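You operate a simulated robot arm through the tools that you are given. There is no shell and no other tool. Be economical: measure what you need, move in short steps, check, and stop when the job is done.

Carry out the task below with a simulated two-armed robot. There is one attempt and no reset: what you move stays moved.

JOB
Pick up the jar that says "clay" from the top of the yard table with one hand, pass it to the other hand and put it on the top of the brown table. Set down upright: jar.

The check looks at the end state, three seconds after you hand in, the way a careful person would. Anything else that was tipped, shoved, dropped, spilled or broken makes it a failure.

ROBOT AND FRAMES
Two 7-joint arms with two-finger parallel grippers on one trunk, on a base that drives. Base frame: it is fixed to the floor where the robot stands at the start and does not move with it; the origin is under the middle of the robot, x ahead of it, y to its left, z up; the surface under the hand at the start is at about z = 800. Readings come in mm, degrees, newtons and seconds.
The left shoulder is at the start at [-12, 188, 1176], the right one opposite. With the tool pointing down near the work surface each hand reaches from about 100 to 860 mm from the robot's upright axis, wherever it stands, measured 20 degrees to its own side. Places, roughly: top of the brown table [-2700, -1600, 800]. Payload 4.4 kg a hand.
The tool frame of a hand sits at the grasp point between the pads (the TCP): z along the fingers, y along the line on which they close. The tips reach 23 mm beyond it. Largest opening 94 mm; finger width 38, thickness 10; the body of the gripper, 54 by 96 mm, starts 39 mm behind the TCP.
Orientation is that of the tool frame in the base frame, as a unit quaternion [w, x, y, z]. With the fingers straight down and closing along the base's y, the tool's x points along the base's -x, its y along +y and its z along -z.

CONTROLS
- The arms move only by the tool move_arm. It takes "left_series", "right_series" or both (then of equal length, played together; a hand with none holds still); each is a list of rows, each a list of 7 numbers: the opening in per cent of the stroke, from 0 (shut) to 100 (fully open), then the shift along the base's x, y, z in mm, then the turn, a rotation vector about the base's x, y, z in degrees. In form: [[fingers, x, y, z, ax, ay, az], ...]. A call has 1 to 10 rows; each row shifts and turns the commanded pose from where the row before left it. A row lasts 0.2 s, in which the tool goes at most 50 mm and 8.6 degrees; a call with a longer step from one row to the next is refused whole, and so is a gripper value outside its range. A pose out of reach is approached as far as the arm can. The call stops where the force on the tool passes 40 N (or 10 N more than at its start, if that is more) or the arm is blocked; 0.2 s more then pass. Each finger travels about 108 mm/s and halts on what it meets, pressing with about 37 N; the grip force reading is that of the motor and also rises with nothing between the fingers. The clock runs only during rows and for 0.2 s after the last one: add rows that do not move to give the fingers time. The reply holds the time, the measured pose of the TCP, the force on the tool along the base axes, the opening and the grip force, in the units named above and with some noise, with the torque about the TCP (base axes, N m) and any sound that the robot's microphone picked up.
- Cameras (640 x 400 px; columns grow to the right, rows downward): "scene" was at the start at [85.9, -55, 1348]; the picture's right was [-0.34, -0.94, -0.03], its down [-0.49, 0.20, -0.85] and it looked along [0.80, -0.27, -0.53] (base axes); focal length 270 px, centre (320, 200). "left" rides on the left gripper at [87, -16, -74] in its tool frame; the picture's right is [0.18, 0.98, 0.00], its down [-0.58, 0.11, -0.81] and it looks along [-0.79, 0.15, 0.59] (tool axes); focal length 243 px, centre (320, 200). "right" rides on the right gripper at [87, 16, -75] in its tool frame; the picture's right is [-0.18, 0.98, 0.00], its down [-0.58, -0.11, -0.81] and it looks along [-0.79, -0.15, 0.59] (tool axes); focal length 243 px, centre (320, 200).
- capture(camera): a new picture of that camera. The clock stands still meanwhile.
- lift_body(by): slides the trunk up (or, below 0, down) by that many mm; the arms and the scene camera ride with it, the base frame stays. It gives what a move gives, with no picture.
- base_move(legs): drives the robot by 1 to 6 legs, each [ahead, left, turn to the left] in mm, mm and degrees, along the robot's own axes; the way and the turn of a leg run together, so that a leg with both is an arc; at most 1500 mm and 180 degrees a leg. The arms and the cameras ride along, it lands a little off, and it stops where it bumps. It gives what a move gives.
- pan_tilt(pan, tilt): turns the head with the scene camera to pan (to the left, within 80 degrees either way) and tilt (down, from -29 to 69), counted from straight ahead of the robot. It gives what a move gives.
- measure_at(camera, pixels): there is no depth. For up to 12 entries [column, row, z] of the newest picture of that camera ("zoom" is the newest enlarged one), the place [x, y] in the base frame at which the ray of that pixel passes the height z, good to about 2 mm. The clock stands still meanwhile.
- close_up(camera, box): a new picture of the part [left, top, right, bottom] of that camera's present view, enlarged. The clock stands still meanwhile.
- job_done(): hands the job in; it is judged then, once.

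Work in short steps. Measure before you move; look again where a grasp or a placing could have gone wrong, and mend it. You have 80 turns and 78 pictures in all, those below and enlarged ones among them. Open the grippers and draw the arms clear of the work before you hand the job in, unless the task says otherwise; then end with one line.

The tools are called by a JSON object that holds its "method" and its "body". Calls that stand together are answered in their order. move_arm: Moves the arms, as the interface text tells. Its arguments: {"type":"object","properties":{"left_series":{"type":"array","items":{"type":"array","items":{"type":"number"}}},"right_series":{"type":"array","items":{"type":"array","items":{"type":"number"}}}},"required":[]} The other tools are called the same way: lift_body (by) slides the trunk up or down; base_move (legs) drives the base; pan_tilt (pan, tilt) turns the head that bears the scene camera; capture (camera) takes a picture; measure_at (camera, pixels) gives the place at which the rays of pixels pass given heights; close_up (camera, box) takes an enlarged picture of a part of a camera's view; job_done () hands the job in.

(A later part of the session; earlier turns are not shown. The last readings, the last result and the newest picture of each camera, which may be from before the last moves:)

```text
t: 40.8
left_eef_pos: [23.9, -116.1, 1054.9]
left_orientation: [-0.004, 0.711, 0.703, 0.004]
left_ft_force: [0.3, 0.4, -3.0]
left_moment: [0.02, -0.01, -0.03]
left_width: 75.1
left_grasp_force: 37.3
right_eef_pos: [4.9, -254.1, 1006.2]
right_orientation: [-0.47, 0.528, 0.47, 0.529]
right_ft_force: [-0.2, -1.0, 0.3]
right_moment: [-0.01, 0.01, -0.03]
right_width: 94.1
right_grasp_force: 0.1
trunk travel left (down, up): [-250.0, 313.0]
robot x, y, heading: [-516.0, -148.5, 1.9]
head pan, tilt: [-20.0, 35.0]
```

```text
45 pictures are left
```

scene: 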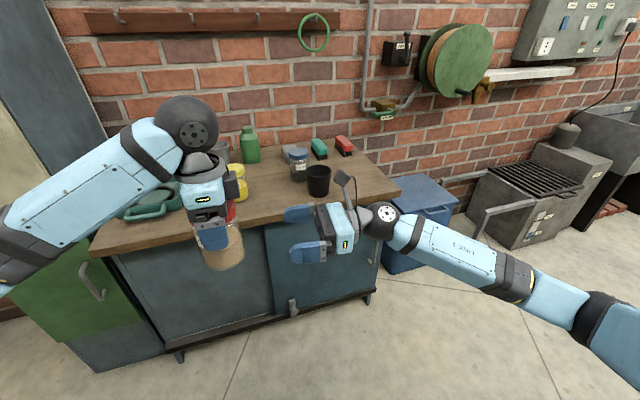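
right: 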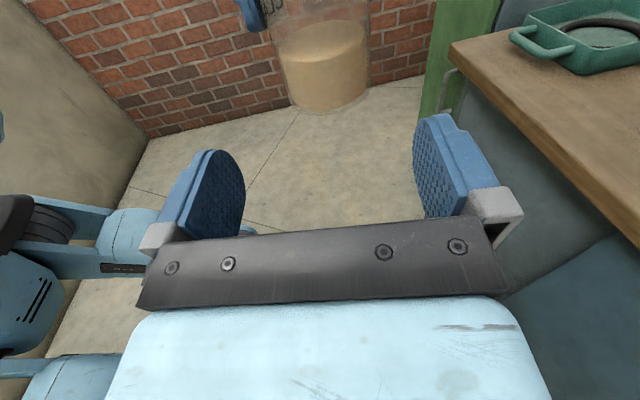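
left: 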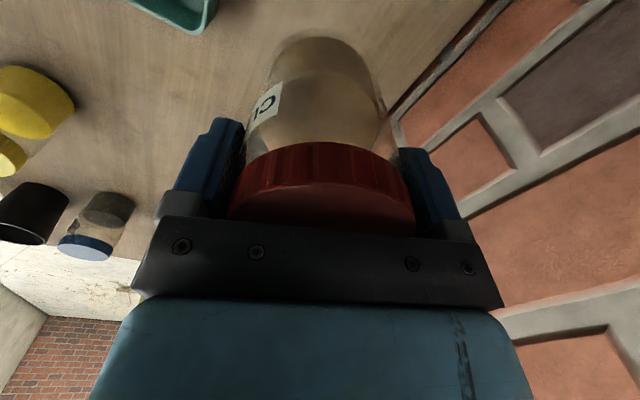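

The right hand is level and points along +y. In its view the jar's base spans columns 287–368 near row 95, so I measure its position against the left TCP.

{"method": "measure_at", "body": {"camera": "right", "pixels": [[328, 112, 971], [289, 97, 971], [369, 90, 971], [328, 95, 971], [328, 112, 965], [328, 112, 977]]}}

{"method": "close_up", "body": {"camera": "scene", "box": [160, 130, 420, 292]}}

```text
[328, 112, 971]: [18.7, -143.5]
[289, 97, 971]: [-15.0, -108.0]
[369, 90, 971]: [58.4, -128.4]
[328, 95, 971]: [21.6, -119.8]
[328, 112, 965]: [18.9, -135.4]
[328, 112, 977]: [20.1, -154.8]
```

```text
2.46 times, centred on (290, 211) of scene
```

zoom: 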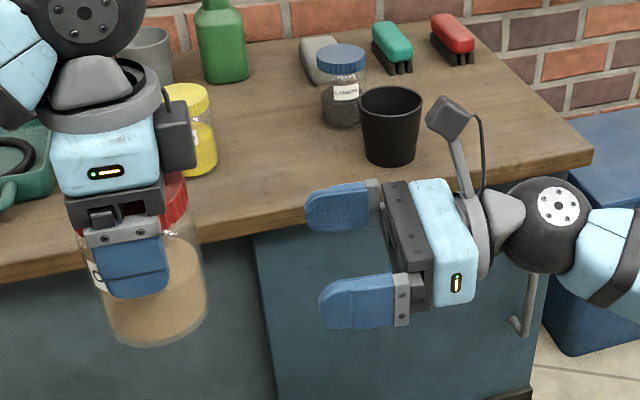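

The jar's centre is near (22,-117). The left wrist has a dark module facing the right camera's mast, so I'll stop with the TCP 10 mm short of the jar's axis. I advance 90 mm and check.

{"method": "move_arm", "body": {"right_series": [[100, 3.5, 30, 0, 0, 0, 0], [100, 3.5, 30, 0, 0, 0, 0], [100, 4, 30, 0, 0, 0, 0], [100, 0, 0, 0, 0, 0, 0]]}}

{"method": "close_up", "body": {"camera": "scene", "box": [160, 130, 420, 292]}}

{"method": "capture", "body": {"camera": "right"}}

```text
t: 41.8
left_eef_pos: [24.4, -118.0, 1055.6]
left_orientation: [-0.004, 0.711, 0.703, 0.004]
left_ft_force: [-0.7, 0.4, -2.0]
left_moment: [0.02, -0.01, 0.0]
left_width: 75.1
left_grasp_force: 36.7
right_eef_pos: [16.6, -162.8, 1007.4]
right_orientation: [-0.471, 0.527, 0.471, 0.528]
right_ft_force: [-0.8, -0.8, 0.1]
right_moment: [0.0, 0.01, -0.01]
right_width: 94.0
right_grasp_force: 0.1
trunk travel left (down, up): [-250.0, 313.0]
robot x, y, heading: [-514.1, -147.9, 2.2]
head pan, tilt: [-20.0, 35.0]
```

```text
2.46 times, centred on (290, 211) of scene
```

zoom: 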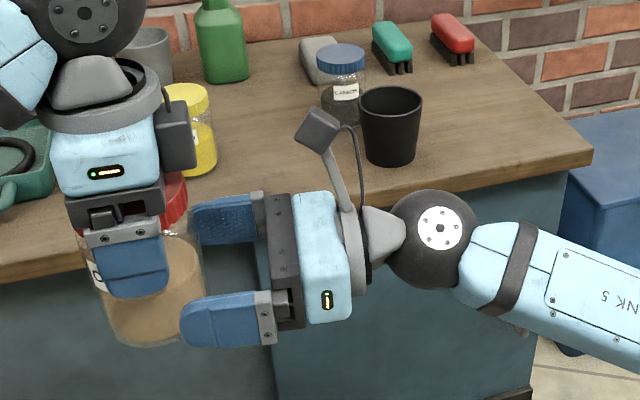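

```text
42 pictures are left
```

right: 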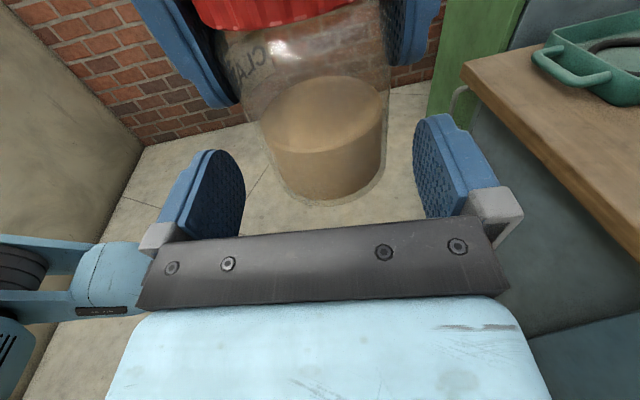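

Everything lines up: the jar is centred between the right fingers, and the camera mast clears the left module by about 80 mm. I advance the last 40 mm.

{"method": "move_arm", "body": {"right_series": [[100, 2, 14, 0, 0, 0, 0], [100, 1.5, 14, 0, 0, 0, 0], [100, 1.5, 12, 0, 0, 0, 0], [100, 0, 0, 0, 0, 0, 0]]}}

{"method": "close_up", "body": {"camera": "scene", "box": [160, 130, 420, 292]}}

{"method": "capture", "body": {"camera": "right"}}

```text
t: 42.8
left_eef_pos: [24.1, -116.2, 1054.7]
left_orientation: [-0.003, 0.71, 0.704, 0.004]
left_ft_force: [0.1, -0.6, -3.0]
left_moment: [-0.03, -0.01, -0.02]
left_width: 74.8
left_grasp_force: 36.6
right_eef_pos: [22.9, -123.7, 1007.2]
right_orientation: [-0.47, 0.527, 0.471, 0.529]
right_ft_force: [0.6, 0.0, -0.1]
right_moment: [0.01, -0.02, 0.01]
right_width: 94.0
right_grasp_force: 0.1
trunk travel left (down, up): [-250.0, 313.0]
robot x, y, heading: [-519.8, -146.1, 1.9]
head pan, tilt: [-20.0, 35.0]
```

```text
2.46 times, centred on (290, 211) of scene
```

zoom: 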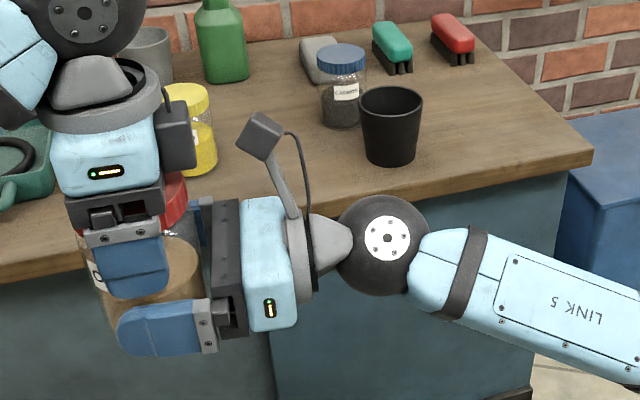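

```text
40 pictures are left
```

right: 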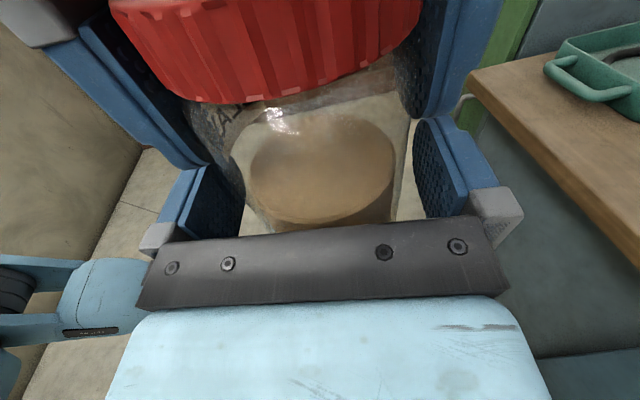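

The right fingers straddle the jar's lower body, just beneath the left fingers. I nudge -2 mm in x to centre and close the right hand while the left holds.

{"method": "move_arm", "body": {"right_series": [[100, -2, 0, 0, 0, 0, 0], [80, 0, 0, 0, 0, 0, 0], [60, 0, 0, 0, 0, 0, 0], [40, 0, 0, 0, 0, 0, 0], [40, 0, 0, 0, 0, 0, 0], [40, 0, 0, 0, 0, 0, 0]]}}

{"method": "capture", "body": {"camera": "right"}}

```text
t: 44.2
left_eef_pos: [22.2, -116.5, 1055.1]
left_orientation: [-0.004, 0.712, 0.702, 0.003]
left_ft_force: [-33.7, -1.1, -2.1]
left_moment: [-0.24, 0.17, -0.03]
left_width: 74.9
left_grasp_force: 36.9
right_eef_pos: [22.1, -124.6, 1007.0]
right_orientation: [-0.469, 0.528, 0.47, 0.529]
right_ft_force: [33.4, 1.9, 0.3]
right_moment: [0.13, 1.48, -0.27]
right_width: 75.2
right_grasp_force: 36.7
trunk travel left (down, up): [-250.0, 313.0]
robot x, y, heading: [-513.5, -152.3, 1.7]
head pan, tilt: [-20.0, 35.0]
```

```text
39 pictures are left
```

right: 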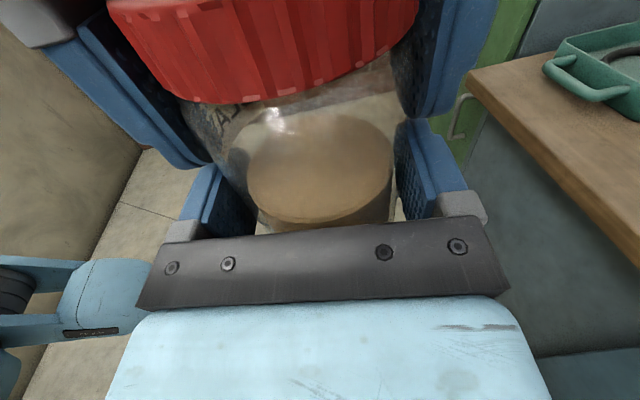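

Both hands hold, but they strain 33 N against each other along x. I ease the right hand +x in 1 mm steps to relieve it.

{"method": "move_arm", "body": {"right_series": [[40, 1, 0, 0, 0, 0, 0], [40, 1, 0, 0, 0, 0, 0], [40, 0, 0, 0, 0, 0, 0], [40, 0, 0, 0, 0, 0, 0]]}}

```text
t: 45.2
left_eef_pos: [24.8, -116.3, 1054.1]
left_orientation: [-0.004, 0.711, 0.703, 0.004]
left_ft_force: [-26.3, 7.2, -0.2]
left_moment: [-0.17, 0.39, 0.2]
left_width: 75.0
left_grasp_force: 37.2
right_eef_pos: [22.7, -123.6, 1007.4]
right_orientation: [-0.47, 0.527, 0.471, 0.529]
right_ft_force: [25.0, -7.7, -0.3]
right_moment: [0.49, 0.87, -0.4]
right_width: 75.2
right_grasp_force: 37.3
trunk travel left (down, up): [-250.0, 313.0]
robot x, y, heading: [-514.7, -146.5, 1.8]
head pan, tilt: [-20.0, 35.0]
```

The strain fell about 8 N for 2 mm, so I continue in the same direction.

{"method": "move_arm", "body": {"right_series": [[40, 1, 0, 0, 0, 0, 0], [40, 1, 0, 0, 0, 0, 0], [40, 1, 0, 0, 0, 0, 0], [40, 1, 0, 0, 0, 0, 0], [40, 0, 0, 0, 0, 0, 0], [40, 0, 0, 0, 0, 0, 0]]}}

```text
t: 46.6
left_eef_pos: [26.1, -115.5, 1055.0]
left_orientation: [-0.003, 0.709, 0.705, 0.005]
left_ft_force: [30.7, 8.6, -5.6]
left_moment: [0.33, -0.48, 0.23]
left_width: 75.1
left_grasp_force: 36.6
right_eef_pos: [25.6, -122.7, 1006.3]
right_orientation: [-0.471, 0.525, 0.473, 0.527]
right_ft_force: [-30.5, -8.5, 3.1]
right_moment: [0.07, -0.97, -0.05]
right_width: 75.2
right_grasp_force: 37.2
trunk travel left (down, up): [-250.0, 313.0]
robot x, y, heading: [-517.3, -146.7, 1.6]
head pan, tilt: [-20.0, 35.0]
```

Now it overshot to -30 N, so about half of that shift was right. I go back 2 mm in x and 0.5 mm in y.

{"method": "move_arm", "body": {"right_series": [[40, -1, 0, 0, 0, 0, 0], [40, -1, -0.5, 0, 0, 0, 0], [40, 0, 0, 0, 0, 0, 0], [40, 0, 0, 0, 0, 0, 0]]}}

```text
t: 47.6
left_eef_pos: [24.1, -117.0, 1055.2]
left_orientation: [-0.003, 0.711, 0.703, 0.003]
left_ft_force: [33.0, -7.2, 3.0]
left_moment: [0.44, -0.24, 0.34]
left_width: 74.9
left_grasp_force: 37.6
right_eef_pos: [23.7, -125.7, 1006.9]
right_orientation: [-0.471, 0.527, 0.472, 0.527]
right_ft_force: [-32.8, 6.7, -2.2]
right_moment: [-0.79, -1.33, -0.07]
right_width: 75.2
right_grasp_force: 36.7
trunk travel left (down, up): [-250.0, 313.0]
robot x, y, heading: [-512.9, -144.7, 1.7]
head pan, tilt: [-20.0, 35.0]
```

The reading flips sign with finger friction at about the grip force, so it is bounded and harmless. The right grip is firm, so I open the left hand.

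{"method": "move_arm", "body": {"left_series": [[70, 0, 0, 0, 0, 0, 0], [90, 0, 0, 0, 0, 0, 0], [100, 0, 0, 0, 0, 0, 0], [100, 0, 0, 0, 0, 0, 0]], "right_series": [[30, 0, 0, 0, 0, 0, 0], [30, 0, 0, 0, 0, 0, 0], [30, 0, 0, 0, 0, 0, 0], [30, 0, 0, 0, 0, 0, 0]]}}

{"method": "capture", "body": {"camera": "left"}}

{"method": "capture", "body": {"camera": "right"}}

```text
t: 48.6
left_eef_pos: [23.6, -116.3, 1054.9]
left_orientation: [-0.005, 0.711, 0.703, 0.003]
left_ft_force: [0.3, 0.6, -0.3]
left_moment: [-0.01, -0.01, -0.02]
left_width: 94.3
left_grasp_force: 0.1
right_eef_pos: [24.7, -125.8, 1008.8]
right_orientation: [-0.47, 0.528, 0.47, 0.529]
right_ft_force: [0.2, -0.1, -0.9]
right_moment: [-0.02, 0.02, -0.01]
right_width: 75.2
right_grasp_force: 37.0
trunk travel left (down, up): [-250.0, 313.0]
robot x, y, heading: [-512.2, -147.3, 1.8]
head pan, tilt: [-20.0, 35.0]
```

```text
38 pictures are left
```

left: 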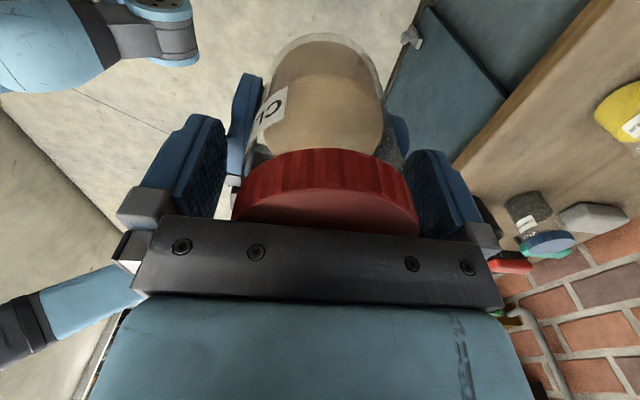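

```text
37 pictures are left
```

right: 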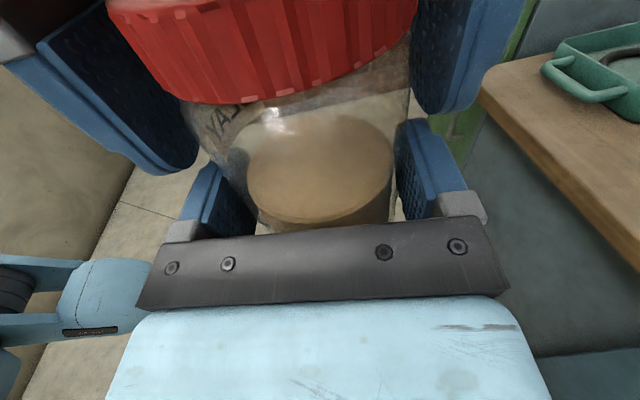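

The left is open and free (0 N), and the right holds the jar. I raise the left hand straight up, then draw it away to the left.

{"method": "move_arm", "body": {"left_series": [[100, 0, 0, 15, 0, 0, 0], [100, 0, 0, 25, 0, 0, 0], [100, 0, 0, 30, 0, 0, 0], [100, 0, 0, 30, 0, 0, 0], [100, 0, 10, 30, 0, 0, 0], [100, -10, 35, 0, 0, 0, 0], [100, -20, 40, 0, 0, 0, 0], [100, -20, 40, 0, 0, 0, 0], [100, -20, 40, 0, 0, 0, 0], [100, -20, 40, 0, 0, 0, 0]]}}

{"method": "capture", "body": {"camera": "scene"}}

```text
t: 50.8
left_eef_pos: [-68.3, 92.5, 1184.6]
left_orientation: [-0.003, 0.711, 0.703, 0.003]
left_ft_force: [-0.4, 1.0, -0.4]
left_moment: [-0.04, -0.01, 0.02]
left_width: 93.7
left_grasp_force: 0.1
right_eef_pos: [24.1, -123.8, 1009.1]
right_orientation: [-0.469, 0.527, 0.472, 0.528]
right_ft_force: [-0.2, 0.0, 0.3]
right_moment: [-0.03, 0.02, -0.01]
right_width: 74.8
right_grasp_force: 36.8
trunk travel left (down, up): [-250.0, 313.0]
robot x, y, heading: [-513.3, -148.9, 1.9]
head pan, tilt: [-20.0, 35.0]
```

```text
36 pictures are left
```

scene: 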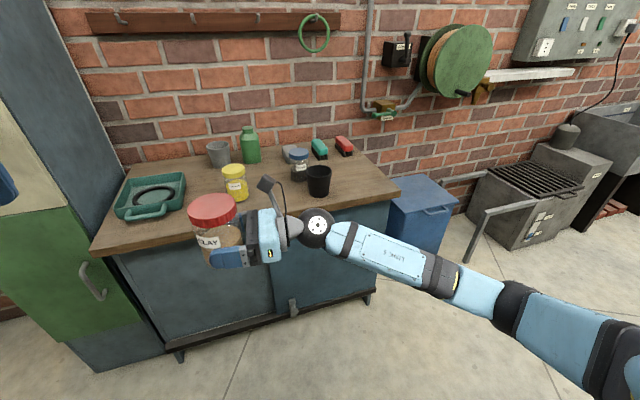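

The pass is complete: the right hand holds the jar upright. I back off a little more, turn right to face -y and look along the route to the doorway.

{"method": "base_move", "body": {"legs": [[-170, 0, 0], [0, 0, -92]]}}

{"method": "pan_tilt", "body": {"pan": -25, "tilt": 15}}

{"method": "capture", "body": {"camera": "scene"}}

```text
t: 56.1
left_eef_pos: [-454.3, -605.6, 1185.9]
left_orientation: [0.001, 1.0, -0.016, 0.005]
left_ft_force: [0.0, -0.1, 1.2]
left_moment: [-0.03, 0.01, 0.0]
left_width: 94.3
left_grasp_force: 0.1
right_eef_pos: [-670.0, -692.1, 1007.8]
right_orientation: [0.048, 0.705, -0.046, 0.706]
right_ft_force: [-0.2, 0.1, -3.2]
right_moment: [0.02, 0.03, 0.0]
right_width: 74.8
right_grasp_force: 37.3
trunk travel left (down, up): [-250.0, 313.0]
robot x, y, heading: [-686.5, -154.2, -89.3]
head pan, tilt: [-20.0, 35.0]
```

```text
t: 56.9
left_eef_pos: [-453.4, -605.9, 1186.5]
left_orientation: [-0.001, 1.0, -0.016, 0.006]
left_ft_force: [-1.1, 0.0, 0.0]
left_moment: [0.0, -0.02, -0.02]
left_width: 93.6
left_grasp_force: 0.1
right_eef_pos: [-671.4, -691.7, 1008.8]
right_orientation: [0.047, 0.706, -0.047, 0.706]
right_ft_force: [0.4, -0.3, -3.0]
right_moment: [0.01, -0.02, 0.03]
right_width: 74.9
right_grasp_force: 37.4
trunk travel left (down, up): [-250.0, 313.0]
robot x, y, heading: [-684.9, -150.6, -89.2]
head pan, tilt: [-25.0, 15.0]
```

```text
35 pictures are left
```

scene: 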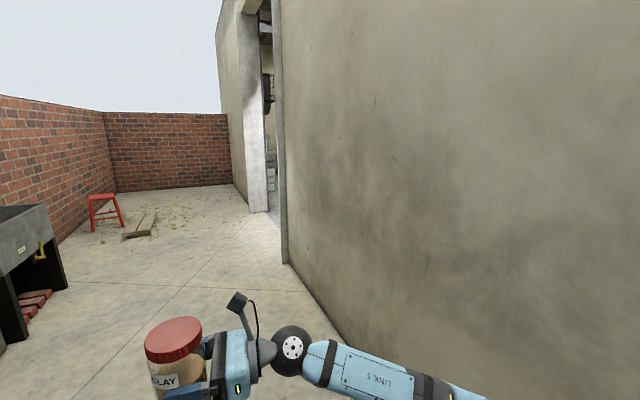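

The way is clear. I measure the jambs from here: near jamb foot at (285,262), far jamb at (250,212), and the planks and sink.

{"method": "measure_at", "body": {"camera": "scene", "pixels": [[285, 262, 0], [290, 264, 0], [250, 212, 0], [268, 211, 0], [124, 237, 0], [22, 340, 0], [90, 231, 0]]}}

```text
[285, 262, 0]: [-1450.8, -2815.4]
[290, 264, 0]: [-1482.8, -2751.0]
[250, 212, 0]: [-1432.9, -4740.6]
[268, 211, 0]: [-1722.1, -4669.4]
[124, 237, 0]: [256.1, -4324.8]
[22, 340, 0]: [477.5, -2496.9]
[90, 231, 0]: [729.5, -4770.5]
```

The doorway spans y≈-2800 to -4700. I drive ahead 3.6 m to its middle and turn right to face it.

{"method": "base_move", "body": {"legs": [[1200, 0, 0], [1200, 0, 0], [1150, 0, 0], [0, 0, -90]]}}

{"method": "pan_tilt", "body": {"pan": -15, "tilt": 15}}

{"method": "capture", "body": {"camera": "scene"}}

```text
t: 78.2
left_eef_pos: [-1063.4, -3958.9, 1187.0]
left_orientation: [-0.003, -0.683, 0.731, -0.004]
left_ft_force: [-0.6, 0.8, 0.3]
left_moment: [-0.01, 0.03, 0.06]
left_width: 93.9
left_grasp_force: 0.1
right_eef_pos: [-1141.3, -3737.6, 1008.6]
right_orientation: [0.542, 0.456, -0.541, 0.455]
right_ft_force: [0.1, 0.9, -3.1]
right_moment: [0.03, -0.01, -0.03]
right_width: 75.4
right_grasp_force: 36.9
trunk travel left (down, up): [-250.0, 313.0]
robot x, y, heading: [-603.9, -3746.2, 178.4]
head pan, tilt: [-25.0, 15.0]
```

```text
t: 79.0
left_eef_pos: [-1064.0, -3957.8, 1186.1]
left_orientation: [-0.004, -0.683, 0.731, -0.003]
left_ft_force: [-0.2, 0.4, -0.8]
left_moment: [-0.02, -0.03, -0.02]
left_width: 94.2
left_grasp_force: 0.0
right_eef_pos: [-1140.5, -3736.6, 1007.9]
right_orientation: [0.542, 0.455, -0.541, 0.454]
right_ft_force: [0.8, -0.7, -3.4]
right_moment: [0.06, 0.0, 0.02]
right_width: 75.1
right_grasp_force: 36.8
trunk travel left (down, up): [-250.0, 313.0]
robot x, y, heading: [-607.8, -3745.1, 178.6]
head pan, tilt: [-15.0, 15.0]
```

```text
34 pictures are left
```

scene: 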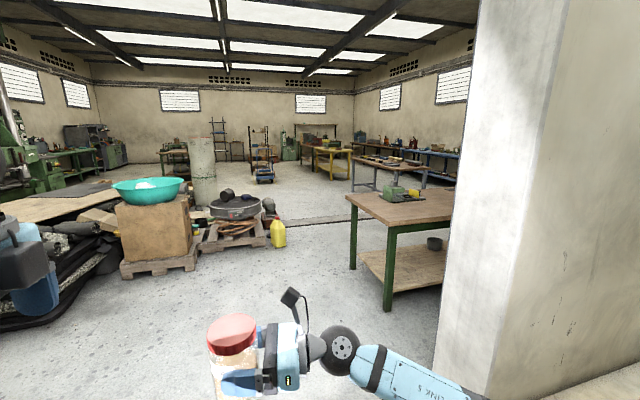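

A table with a brown top and green legs stands inside to the right. I measure its corners at z=800 against the given place (-2700,-1600).

{"method": "measure_at", "body": {"camera": "scene", "pixels": [[347, 194, 800], [388, 226, 800], [450, 218, 800], [400, 187, 800], [388, 308, 0], [352, 268, 0], [350, 163, 800], [277, 246, 0], [210, 258, 0], [300, 225, 0]]}}

```text
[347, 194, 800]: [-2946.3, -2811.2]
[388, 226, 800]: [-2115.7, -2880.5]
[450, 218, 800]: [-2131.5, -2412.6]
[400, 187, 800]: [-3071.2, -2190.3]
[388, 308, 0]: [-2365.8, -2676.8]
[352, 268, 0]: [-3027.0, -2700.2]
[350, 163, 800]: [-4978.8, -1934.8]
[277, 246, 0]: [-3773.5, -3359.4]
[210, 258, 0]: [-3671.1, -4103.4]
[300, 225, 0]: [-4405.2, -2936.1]
```

This long table (x≈-2300 to -3050, south end near y≈-2750) fits the given place. I drive 1.6 m through the doorway and look at it more closely.

{"method": "base_move", "body": {"legs": [[1400, 0, 0], [400, 0, -88]]}}

{"method": "pan_tilt", "body": {"pan": 0, "tilt": 20}}

{"method": "capture", "body": {"camera": "scene"}}

```text
t: 89.9
left_eef_pos: [-2469.2, -2999.3, 1186.8]
left_orientation: [-0.005, 0.039, 0.999, 0.0]
left_ft_force: [0.1, 0.6, -0.1]
left_moment: [0.02, -0.02, -0.03]
left_width: 94.1
left_grasp_force: 0.0
right_eef_pos: [-2248.6, -2924.2, 1007.6]
right_orientation: [0.704, -0.062, -0.704, -0.063]
right_ft_force: [-0.5, -0.1, -2.9]
right_moment: [0.01, -0.04, -0.03]
right_width: 74.9
right_grasp_force: 36.6
trunk travel left (down, up): [-250.0, 313.0]
robot x, y, heading: [-2263.2, -3463.3, 88.0]
head pan, tilt: [-15.0, 15.0]
cut short: leg 2
```

```text
t: 90.7
left_eef_pos: [-2470.3, -2999.5, 1186.8]
left_orientation: [-0.005, 0.04, 0.999, 0.0]
left_ft_force: [0.1, 0.0, 0.4]
left_moment: [0.0, 0.01, 0.02]
left_width: 94.0
left_grasp_force: 0.1
right_eef_pos: [-2247.9, -2924.5, 1008.0]
right_orientation: [-0.704, 0.065, 0.704, 0.065]
right_ft_force: [-0.3, -0.4, -3.0]
right_moment: [0.02, -0.02, 0.0]
right_width: 74.9
right_grasp_force: 37.3
trunk travel left (down, up): [-250.0, 313.0]
robot x, y, heading: [-2260.5, -3460.8, 87.6]
head pan, tilt: [0.0, 20.0]
```

```text
33 pictures are left
```

scene: 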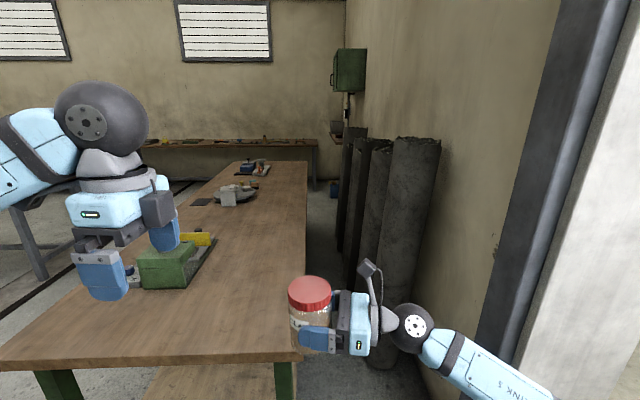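

Leg 2 was cut just short, with something touched near heading 88°. The table is straight ahead, so I look to the right and down to see what was met.

{"method": "pan_tilt", "body": {"pan": -60, "tilt": 35}}

{"method": "capture", "body": {"camera": "scene"}}

{"method": "pan_tilt", "body": {"pan": 5, "tilt": 50}}

{"method": "capture", "body": {"camera": "scene"}}

```text
t: 92.0
left_eef_pos: [-2469.9, -2999.5, 1185.8]
left_orientation: [-0.005, 0.04, 0.999, 0.0]
left_ft_force: [-0.9, -0.6, 0.4]
left_moment: [0.02, 0.01, 0.0]
left_width: 93.9
left_grasp_force: 0.1
right_eef_pos: [-2248.4, -2924.3, 1007.6]
right_orientation: [-0.704, 0.065, 0.704, 0.065]
right_ft_force: [-0.6, 0.4, -3.0]
right_moment: [-0.01, -0.03, 0.0]
right_width: 75.1
right_grasp_force: 36.4
trunk travel left (down, up): [-250.0, 313.0]
robot x, y, heading: [-2262.3, -3461.0, 88.1]
head pan, tilt: [-60.0, 35.0]
```

```text
32 pictures are left
```

scene: 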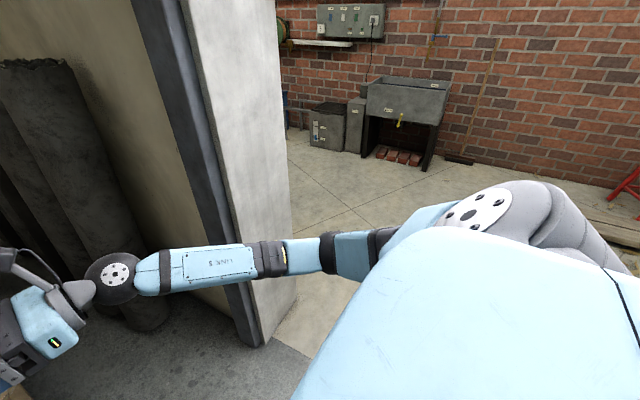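

```text
t: 93.3
left_eef_pos: [-2471.4, -3000.6, 1186.0]
left_orientation: [-0.006, 0.039, 0.999, 0.001]
left_ft_force: [-0.6, 0.4, 0.0]
left_moment: [-0.01, 0.0, -0.03]
left_width: 93.8
left_grasp_force: 0.1
right_eef_pos: [-2248.5, -2924.6, 1008.3]
right_orientation: [-0.704, 0.064, 0.704, 0.066]
right_ft_force: [0.2, 0.0, -3.2]
right_moment: [-0.05, -0.04, -0.05]
right_width: 75.0
right_grasp_force: 36.8
trunk travel left (down, up): [-250.0, 313.0]
robot x, y, heading: [-2261.8, -3463.9, 87.8]
head pan, tilt: [5.0, 50.0]
```

```text
31 pictures are left
```

scene: 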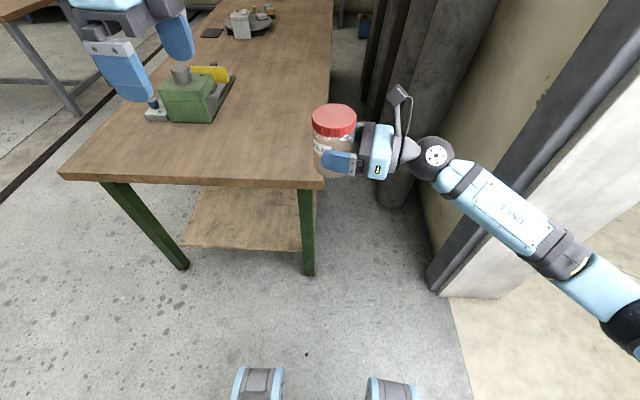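

The forearm stands close to the door jamb, which explains the stop. I measure the table's corners and edges and the jar's landing area.

{"method": "measure_at", "body": {"camera": "scene", "pixels": [[323, 180, 800], [62, 172, 800], [331, 60, 800], [308, 274, 0], [188, 268, 0], [200, 180, 800], [300, 120, 800], [215, 115, 800], [165, 120, 800], [435, 290, 0], [398, 205, 0]]}}

```text
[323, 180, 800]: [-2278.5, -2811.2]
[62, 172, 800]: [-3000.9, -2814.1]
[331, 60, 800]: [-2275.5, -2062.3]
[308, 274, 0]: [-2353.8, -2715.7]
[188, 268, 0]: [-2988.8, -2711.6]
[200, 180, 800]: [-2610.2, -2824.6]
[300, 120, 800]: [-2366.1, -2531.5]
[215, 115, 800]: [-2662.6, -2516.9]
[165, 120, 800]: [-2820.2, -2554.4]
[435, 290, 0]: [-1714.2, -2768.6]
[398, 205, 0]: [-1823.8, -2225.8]
```

The top's near edge is at y≈-2811 and its right edge at x≈-2278, with free wood in that corner. I'll set the jar at about (-2370,-2680), so the wrist ball stays outside the right edge. I drive 120 mm left, away from the jamb, then 170 mm ahead.

{"method": "base_move", "body": {"legs": [[0, 120, 0], [170, 0, 0]]}}

{"method": "pan_tilt", "body": {"pan": -5, "tilt": 45}}

{"method": "capture", "body": {"camera": "scene"}}

{"method": "capture", "body": {"camera": "right"}}

```text
t: 96.1
left_eef_pos: [-2585.6, -2830.4, 1186.2]
left_orientation: [-0.005, 0.038, 0.999, 0.0]
left_ft_force: [-0.8, -0.4, -0.4]
left_moment: [-0.01, 0.02, 0.01]
left_width: 93.9
left_grasp_force: 0.0
right_eef_pos: [-2364.6, -2753.1, 1007.9]
right_orientation: [0.704, -0.063, -0.704, -0.063]
right_ft_force: [0.1, 0.2, -3.5]
right_moment: [0.01, -0.05, -0.01]
right_width: 75.0
right_grasp_force: 37.4
trunk travel left (down, up): [-250.0, 313.0]
robot x, y, heading: [-2374.6, -3295.9, 88.0]
head pan, tilt: [5.0, 50.0]
```

```text
t: 96.8
left_eef_pos: [-2586.5, -2831.5, 1186.6]
left_orientation: [-0.005, 0.038, 0.999, 0.0]
left_ft_force: [0.4, 0.3, -0.4]
left_moment: [-0.04, 0.0, 0.01]
left_width: 94.0
left_grasp_force: 0.1
right_eef_pos: [-2365.8, -2753.8, 1008.1]
right_orientation: [-0.704, 0.062, 0.704, 0.063]
right_ft_force: [-0.2, -0.1, -3.5]
right_moment: [0.02, 0.0, -0.03]
right_width: 74.8
right_grasp_force: 37.3
trunk travel left (down, up): [-250.0, 313.0]
robot x, y, heading: [-2377.3, -3295.7, 88.1]
head pan, tilt: [-5.0, 45.0]
```

```text
30 pictures are left
```

scene: 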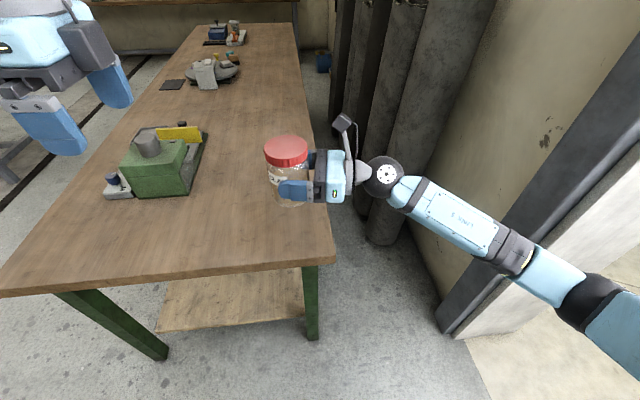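

```text
29 pictures are left
```

right: 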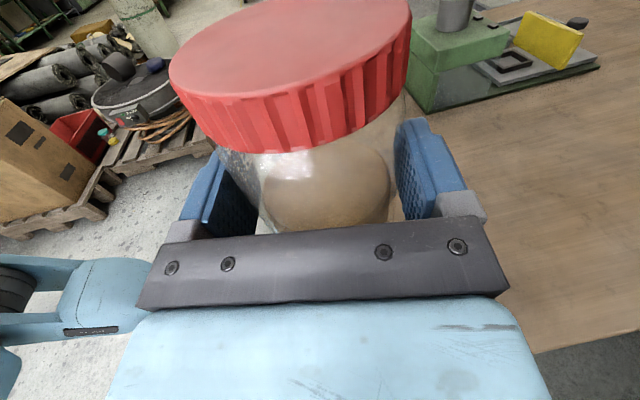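

The jar sits about 96 mm inside the right edge, and the tool is level. I check the edge and the nearby clear wood from this view, and move the arm 70 mm further over the table.

{"method": "measure_at", "body": {"camera": "scene", "pixels": [[333, 262, 800], [324, 200, 800], [316, 150, 800], [200, 277, 800], [190, 195, 800], [205, 135, 800]]}}

{"method": "move_arm", "body": {"right_series": [[30, 0, 14, 0, 0, 0, 0], [30, 0, 14, 0, 0, 0, 0], [30, 0, 14, 0, 0, 0, 0], [30, 0, 14, 0, 0, 0, 0], [30, 0, 14, 0, 0, 0, 0], [30, 0, 0, 0, 0, 0, 0]]}}

{"method": "lift_body", "body": {"by": -120}}

{"method": "capture", "body": {"camera": "scene"}}

```text
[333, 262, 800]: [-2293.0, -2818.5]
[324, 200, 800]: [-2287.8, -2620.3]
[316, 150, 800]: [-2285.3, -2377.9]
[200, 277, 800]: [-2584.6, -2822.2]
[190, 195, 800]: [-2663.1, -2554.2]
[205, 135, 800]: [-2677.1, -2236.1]
```

```text
t: 98.2
left_eef_pos: [-2585.7, -2831.3, 1185.3]
left_orientation: [-0.006, 0.037, 0.999, 0.0]
left_ft_force: [0.2, -0.4, 1.0]
left_moment: [-0.02, 0.0, -0.02]
left_width: 94.1
left_grasp_force: 0.0
right_eef_pos: [-2365.3, -2683.7, 1008.2]
right_orientation: [-0.704, 0.063, 0.704, 0.063]
right_ft_force: [0.6, 0.7, -2.9]
right_moment: [-0.02, -0.02, 0.01]
right_width: 74.8
right_grasp_force: 37.1
trunk travel left (down, up): [-250.0, 313.0]
robot x, y, heading: [-2379.6, -3292.6, 88.0]
head pan, tilt: [-5.0, 45.0]
```

```text
t: 99.7
left_eef_pos: [-2585.1, -2832.3, 1065.9]
left_orientation: [-0.005, 0.038, 0.999, 0.001]
left_ft_force: [1.1, 0.6, 1.5]
left_moment: [0.02, 0.01, 0.02]
left_width: 94.0
left_grasp_force: 0.0
right_eef_pos: [-2365.0, -2683.0, 887.8]
right_orientation: [-0.704, 0.063, 0.704, 0.064]
right_ft_force: [0.4, 0.3, -3.0]
right_moment: [0.0, -0.01, 0.01]
right_width: 75.0
right_grasp_force: 37.2
trunk travel left (down, up): [-130.0, 433.0]
robot x, y, heading: [-2378.0, -3293.0, 88.1]
head pan, tilt: [-5.0, 45.0]
```

```text
28 pictures are left
```

scene: 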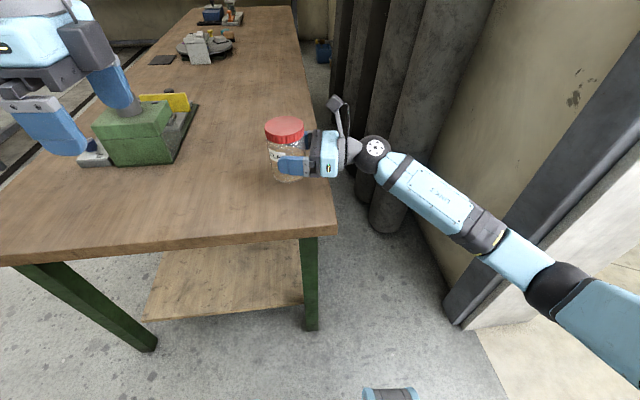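

The edge is at x≈-2290, and the wrist ball is about 80 mm outside it. Jar base is at z≈851, so I lower 36 mm by arm and look closely.

{"method": "move_arm", "body": {"right_series": [[30, 0, 0, -12, 0, 0, 0], [30, 0, 0, -12, 0, 0, 0], [30, 0, 0, -12, 0, 0, 0], [30, 0, 0, 0, 0, 0, 0]]}}

{"method": "close_up", "body": {"camera": "scene", "box": [230, 85, 430, 210]}}

```text
t: 100.7
left_eef_pos: [-2586.5, -2831.1, 1065.9]
left_orientation: [-0.004, 0.037, 0.999, 0.001]
left_ft_force: [-0.5, 0.9, 0.1]
left_moment: [0.01, -0.02, 0.02]
left_width: 93.9
left_grasp_force: 0.1
right_eef_pos: [-2365.1, -2682.4, 850.8]
right_orientation: [-0.704, 0.063, 0.704, 0.064]
right_ft_force: [-0.4, -0.9, -2.5]
right_moment: [-0.01, -0.08, 0.01]
right_width: 74.9
right_grasp_force: 36.7
trunk travel left (down, up): [-130.0, 433.0]
robot x, y, heading: [-2378.0, -3293.7, 88.3]
head pan, tilt: [-5.0, 45.0]
```

```text
3.20 times, centred on (330, 148) of scene
```

zoom: 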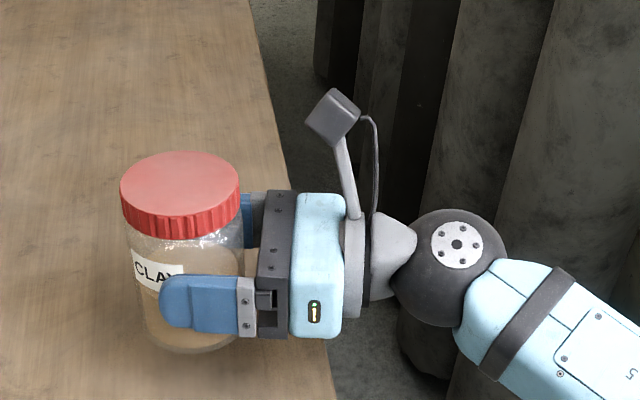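

Still clear and level. I lower in 2 mm steps and watch for the vertical force to change.

{"method": "move_arm", "body": {"right_series": [[30, 0, 0, -2, 0, 0, 0], [30, 0, 0, -2, 0, 0, 0], [30, 0, 0, -2, 0, 0, 0], [30, 0, 0, -2, 0, 0, 0], [30, 0, 0, -1, 0, 0, 0], [30, 0, 0, 0, 0, 0, 0]]}}

```text
t: 102.1
left_eef_pos: [-2586.0, -2830.0, 1066.1]
left_orientation: [-0.005, 0.038, 0.999, 0.0]
left_ft_force: [0.2, -0.2, 0.5]
left_moment: [-0.02, -0.02, 0.03]
left_width: 94.0
left_grasp_force: 0.1
right_eef_pos: [-2365.1, -2683.5, 842.0]
right_orientation: [-0.704, 0.062, 0.704, 0.064]
right_ft_force: [0.1, 0.2, -3.8]
right_moment: [-0.01, -0.07, -0.03]
right_width: 74.9
right_grasp_force: 36.9
trunk travel left (down, up): [-130.0, 433.0]
robot x, y, heading: [-2377.0, -3291.1, 88.1]
head pan, tilt: [-5.0, 45.0]
```

No contact yet at z=842. I continue with 1 mm steps.

{"method": "move_arm", "body": {"right_series": [[30, 0, 0, -1, 0, 0, 0], [30, 0, 0, -1, 0, 0, 0], [30, 0, 0, -1, 0, 0, 0], [30, 0, 0, -1, 0, 0, 0], [30, 0, 0, 0, 0, 0, 0]]}}

{"method": "close_up", "body": {"camera": "scene", "box": [250, 100, 350, 200]}}

```text
t: 103.3
left_eef_pos: [-2587.6, -2831.0, 1064.9]
left_orientation: [-0.006, 0.037, 0.999, 0.0]
left_ft_force: [-0.4, 0.3, 0.2]
left_moment: [0.01, 0.0, -0.01]
left_width: 94.0
left_grasp_force: 0.1
right_eef_pos: [-2364.6, -2682.6, 839.0]
right_orientation: [-0.704, 0.063, 0.704, 0.063]
right_ft_force: [0.2, -0.3, -3.3]
right_moment: [0.04, -0.04, 0.02]
right_width: 74.6
right_grasp_force: 37.2
trunk travel left (down, up): [-130.0, 433.0]
robot x, y, heading: [-2374.2, -3291.6, 88.1]
head pan, tilt: [-5.0, 45.0]
```

```text
4.00 times, centred on (300, 150) of scene
```

zoom: 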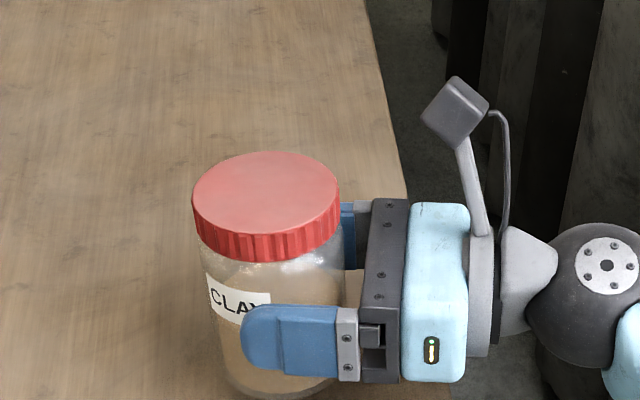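

Force is still -3.3 N (the jar's weight), so it isn't touching yet. I continue in 1 mm steps.

{"method": "move_arm", "body": {"right_series": [[30, 0, 0, -1, 0, 0, 0], [30, 0, 0, -1, 0, 0, 0], [30, 0, 0, -1, 0, 0, 0], [30, 0, 0, 0, 0, 0, 0]]}}

```text
t: 104.3
left_eef_pos: [-2585.3, -2831.0, 1065.1]
left_orientation: [-0.006, 0.038, 0.999, 0.001]
left_ft_force: [0.3, 0.2, 0.7]
left_moment: [-0.03, 0.0, 0.01]
left_width: 94.2
left_grasp_force: 0.1
right_eef_pos: [-2363.6, -2681.8, 836.2]
right_orientation: [-0.704, 0.062, 0.704, 0.064]
right_ft_force: [0.0, 0.0, -2.0]
right_moment: [-0.02, -0.05, 0.01]
right_width: 74.9
right_grasp_force: 37.1
trunk travel left (down, up): [-130.0, 433.0]
robot x, y, heading: [-2378.0, -3293.5, 88.3]
head pan, tilt: [-5.0, 45.0]
```

{"method": "move_arm", "body": {"right_series": [[30, 0, 0, -1, 0, 0, 0], [30, 0, 0, 0, 0, 0, 0], [30, 0, 0, 0, 0, 0, 0]]}}

```text
t: 105.1
left_eef_pos: [-2585.0, -2831.0, 1066.3]
left_orientation: [-0.005, 0.038, 0.999, 0.0]
left_ft_force: [0.9, -0.4, 0.4]
left_moment: [-0.06, -0.02, -0.01]
left_width: 94.0
left_grasp_force: 0.0
right_eef_pos: [-2365.0, -2682.4, 834.1]
right_orientation: [0.704, -0.063, -0.704, -0.063]
right_ft_force: [-0.7, 0.3, -3.0]
right_moment: [-0.02, -0.03, 0.02]
right_width: 75.0
right_grasp_force: 36.9
trunk travel left (down, up): [-130.0, 433.0]
robot x, y, heading: [-2375.3, -3295.0, 88.1]
head pan, tilt: [-5.0, 45.0]
```

The weight (-3.0 N) is still carried, so the table is a bit lower than 800 here. I continue down in 1 mm steps; the gripper body still has about 10 mm beneath it.

{"method": "move_arm", "body": {"right_series": [[30, 0, 0, -1, 0, 0, 0], [30, 0, 0, -1, 0, 0, 0], [30, 0, 0, 0, 0, 0, 0], [30, 0, 0, 0, 0, 0, 0]]}}

{"method": "close_up", "body": {"camera": "scene", "box": [250, 120, 350, 220]}}

```text
t: 106.1
left_eef_pos: [-2586.2, -2830.4, 1066.2]
left_orientation: [-0.005, 0.037, 0.999, 0.0]
left_ft_force: [-0.3, -0.7, 0.1]
left_moment: [0.0, 0.0, 0.02]
left_width: 94.1
left_grasp_force: 0.0
right_eef_pos: [-2366.6, -2682.3, 832.5]
right_orientation: [-0.704, 0.063, 0.704, 0.064]
right_ft_force: [0.2, -0.4, -3.5]
right_moment: [-0.01, 0.0, 0.02]
right_width: 74.7
right_grasp_force: 37.5
trunk travel left (down, up): [-130.0, 433.0]
robot x, y, heading: [-2375.8, -3291.9, 88.0]
head pan, tilt: [-5.0, 45.0]
```

```text
4.00 times, centred on (300, 170) of scene
```

zoom: 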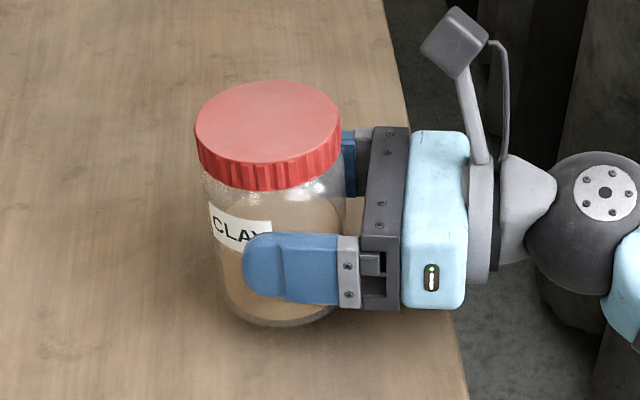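

Still no contact. I estimate the table top's true height by comparing the corner, at (337,232) in the last full view with the trunk lower, with the earlier reading.

{"method": "capture", "body": {"camera": "scene"}}

{"method": "measure_at", "body": {"camera": "scene", "pixels": [[338, 230, 800], [338, 230, 780], [338, 230, 760], [150, 249, 800], [150, 249, 780], [150, 249, 760], [317, 120, 800]]}}

```text
24 pictures are left
```

scene: 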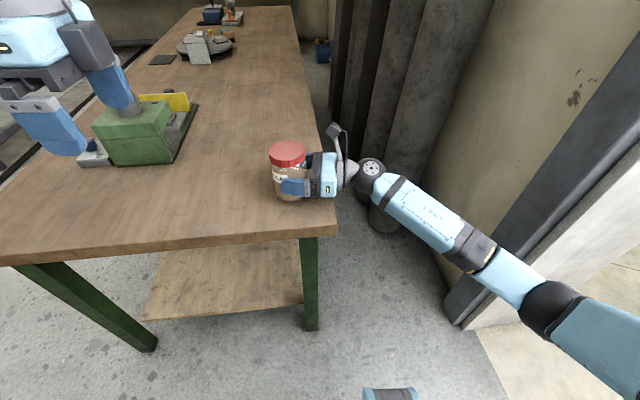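

```text
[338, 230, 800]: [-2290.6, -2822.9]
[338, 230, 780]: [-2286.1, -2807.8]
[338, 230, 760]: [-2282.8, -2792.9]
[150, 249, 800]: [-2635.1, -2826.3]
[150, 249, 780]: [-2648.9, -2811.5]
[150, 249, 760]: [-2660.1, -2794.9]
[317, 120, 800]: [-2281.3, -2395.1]
```

The height is only certain to about 20 mm this way, so I go by force. I lower 1 mm per row; the jar touches well before the gripper could.

{"method": "move_arm", "body": {"right_series": [[30, 0, 0, -1, 0, 0, 0], [30, 0, 0, -1, 0, 0, 0], [30, 0, 0, -1, 0, 0, 0], [30, 0, 0, 0, 0, 0, 0], [30, 0, 0, 0, 0, 0, 0]]}}

```text
t: 107.3
left_eef_pos: [-2586.5, -2831.4, 1066.0]
left_orientation: [-0.006, 0.038, 0.999, 0.0]
left_ft_force: [0.4, 0.2, 0.6]
left_moment: [0.0, -0.02, 0.0]
left_width: 94.1
left_grasp_force: 0.1
right_eef_pos: [-2364.2, -2683.3, 828.7]
right_orientation: [-0.704, 0.062, 0.704, 0.063]
right_ft_force: [-1.5, -0.1, -3.3]
right_moment: [-0.06, -0.01, 0.02]
right_width: 74.9
right_grasp_force: 37.3
trunk travel left (down, up): [-130.0, 433.0]
robot x, y, heading: [-2378.9, -3291.6, 88.2]
head pan, tilt: [-5.0, 45.0]
```

{"method": "move_arm", "body": {"right_series": [[30, 0, 0, -1, 0, 0, 0], [30, 0, 0, -1, 0, 0, 0], [30, 0, 0, -1, 0, 0, 0], [30, 0, 0, -1, 0, 0, 0], [30, 0, 0, 0, 0, 0, 0]]}}

{"method": "close_up", "body": {"camera": "scene", "box": [250, 130, 350, 230]}}

```text
t: 108.5
left_eef_pos: [-2586.7, -2831.2, 1065.9]
left_orientation: [-0.006, 0.038, 0.999, 0.001]
left_ft_force: [0.2, 0.4, -0.5]
left_moment: [0.0, -0.01, -0.02]
left_width: 94.0
left_grasp_force: 0.0
right_eef_pos: [-2365.1, -2683.0, 824.8]
right_orientation: [-0.704, 0.063, 0.704, 0.064]
right_ft_force: [-0.2, 0.3, -3.2]
right_moment: [-0.05, -0.07, 0.01]
right_width: 74.9
right_grasp_force: 37.3
trunk travel left (down, up): [-130.0, 433.0]
robot x, y, heading: [-2375.6, -3293.4, 88.2]
head pan, tilt: [-5.0, 45.0]
```

```text
4.00 times, centred on (300, 180) of scene
```

zoom: 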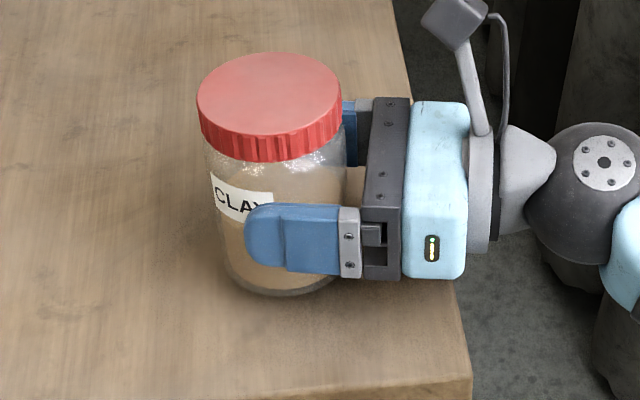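

A shadow now hugs the jar's base, so contact must be near. I keep going down gently.

{"method": "move_arm", "body": {"right_series": [[30, 0, 0, -1, 0, 0, 0], [30, 0, 0, -1, 0, 0, 0], [30, 0, 0, -1, 0, 0, 0], [30, 0, 0, -1, 0, 0, 0], [30, 0, 0, 0, 0, 0, 0]]}}

```text
t: 109.7
left_eef_pos: [-2586.8, -2831.3, 1065.7]
left_orientation: [-0.005, 0.037, 0.999, 0.0]
left_ft_force: [0.0, -0.3, -0.4]
left_moment: [-0.04, 0.02, 0.0]
left_width: 94.0
left_grasp_force: 0.1
right_eef_pos: [-2364.7, -2682.9, 820.6]
right_orientation: [-0.704, 0.062, 0.704, 0.063]
right_ft_force: [-0.6, 1.0, -2.9]
right_moment: [0.0, -0.01, 0.01]
right_width: 74.7
right_grasp_force: 36.8
trunk travel left (down, up): [-130.0, 433.0]
robot x, y, heading: [-2377.7, -3290.1, 88.3]
head pan, tilt: [-5.0, 45.0]
```

{"method": "move_arm", "body": {"right_series": [[30, 0, 0, -1, 0, 0, 0], [30, 0, 0, -1, 0, 0, 0], [30, 0, 0, -1, 0, 0, 0], [30, 0, 0, -1, 0, 0, 0], [30, 0, 0, 0, 0, 0, 0]]}}

{"method": "close_up", "body": {"camera": "scene", "box": [250, 130, 350, 230]}}

```text
t: 110.9
left_eef_pos: [-2587.3, -2831.1, 1065.8]
left_orientation: [-0.006, 0.038, 0.999, 0.0]
left_ft_force: [0.5, 0.7, -0.5]
left_moment: [-0.03, 0.02, -0.02]
left_width: 93.8
left_grasp_force: 0.1
right_eef_pos: [-2365.3, -2682.0, 817.2]
right_orientation: [-0.704, 0.063, 0.704, 0.063]
right_ft_force: [-0.1, -0.3, -3.6]
right_moment: [-0.03, -0.06, 0.05]
right_width: 74.8
right_grasp_force: 36.8
trunk travel left (down, up): [-130.0, 433.0]
robot x, y, heading: [-2377.1, -3295.9, 88.1]
head pan, tilt: [-5.0, 45.0]
```

```text
4.00 times, centred on (300, 180) of scene
```

zoom: 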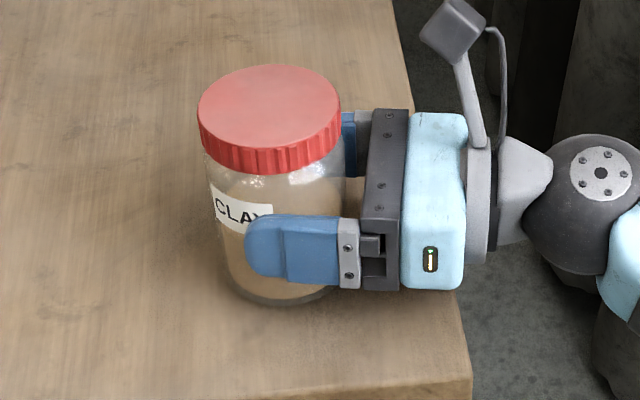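

The base is at z≈780 and still free; the reading is unchanged. I step further down, 5 mm.

{"method": "move_arm", "body": {"right_series": [[30, 0, 0, -1, 0, 0, 0], [30, 0, 0, -1, 0, 0, 0], [30, 0, 0, -1, 0, 0, 0], [30, 0, 0, -1, 0, 0, 0], [30, 0, 0, -1, 0, 0, 0], [30, 0, 0, 0, 0, 0, 0]]}}

```text
t: 112.3
left_eef_pos: [-2585.9, -2832.3, 1067.3]
left_orientation: [-0.005, 0.037, 0.999, 0.002]
left_ft_force: [0.2, -0.8, 0.9]
left_moment: [-0.02, 0.01, 0.02]
left_width: 94.0
left_grasp_force: 0.0
right_eef_pos: [-2365.3, -2683.1, 815.1]
right_orientation: [0.705, -0.061, -0.703, -0.065]
right_ft_force: [6.2, 1.6, 13.1]
right_moment: [-0.01, 0.43, -0.03]
right_width: 74.8
right_grasp_force: 36.8
trunk travel left (down, up): [-130.0, 433.0]
robot x, y, heading: [-2377.3, -3296.0, 88.0]
head pan, tilt: [-5.0, 45.0]
```

Contact: +13 N upward at z=815. I ease up 2.5 mm to take the strain off and look at the base.

{"method": "move_arm", "body": {"right_series": [[30, 0, 0, 1.3, 0, 0, 0], [30, 0, 0, 1.2, 0, 0, 0], [30, 0, 0, 0, 0, 0, 0], [30, 0, 0, 0, 0, 0, 0]]}}

{"method": "capture", "body": {"camera": "right"}}

{"method": "close_up", "body": {"camera": "scene", "box": [250, 130, 350, 230]}}

```text
t: 113.3
left_eef_pos: [-2586.9, -2832.7, 1068.3]
left_orientation: [-0.005, 0.037, 0.999, 0.0]
left_ft_force: [-0.5, -0.2, 0.4]
left_moment: [-0.02, 0.0, -0.02]
left_width: 94.1
left_grasp_force: 0.2
right_eef_pos: [-2366.4, -2683.3, 816.5]
right_orientation: [-0.704, 0.062, 0.704, 0.063]
right_ft_force: [2.3, -1.0, 5.9]
right_moment: [0.03, 0.26, 0.03]
right_width: 74.6
right_grasp_force: 37.6
trunk travel left (down, up): [-130.0, 433.0]
robot x, y, heading: [-2376.6, -3292.7, 88.1]
head pan, tilt: [-5.0, 45.0]
```

```text
21 pictures are left
```

right: 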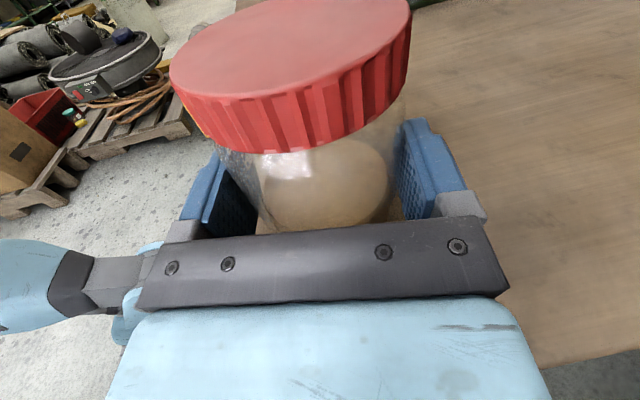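

```text
4.00 times, centred on (300, 180) of scene
```

zoom: 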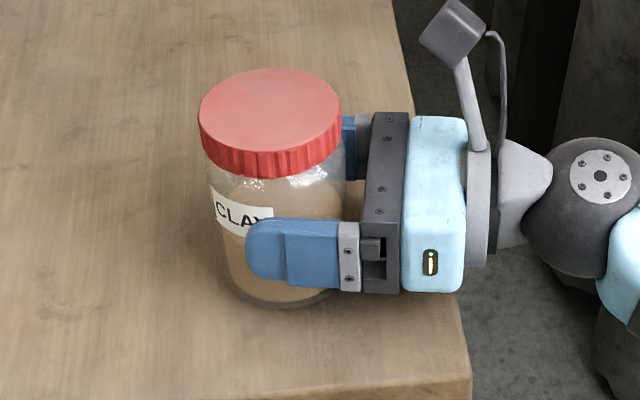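

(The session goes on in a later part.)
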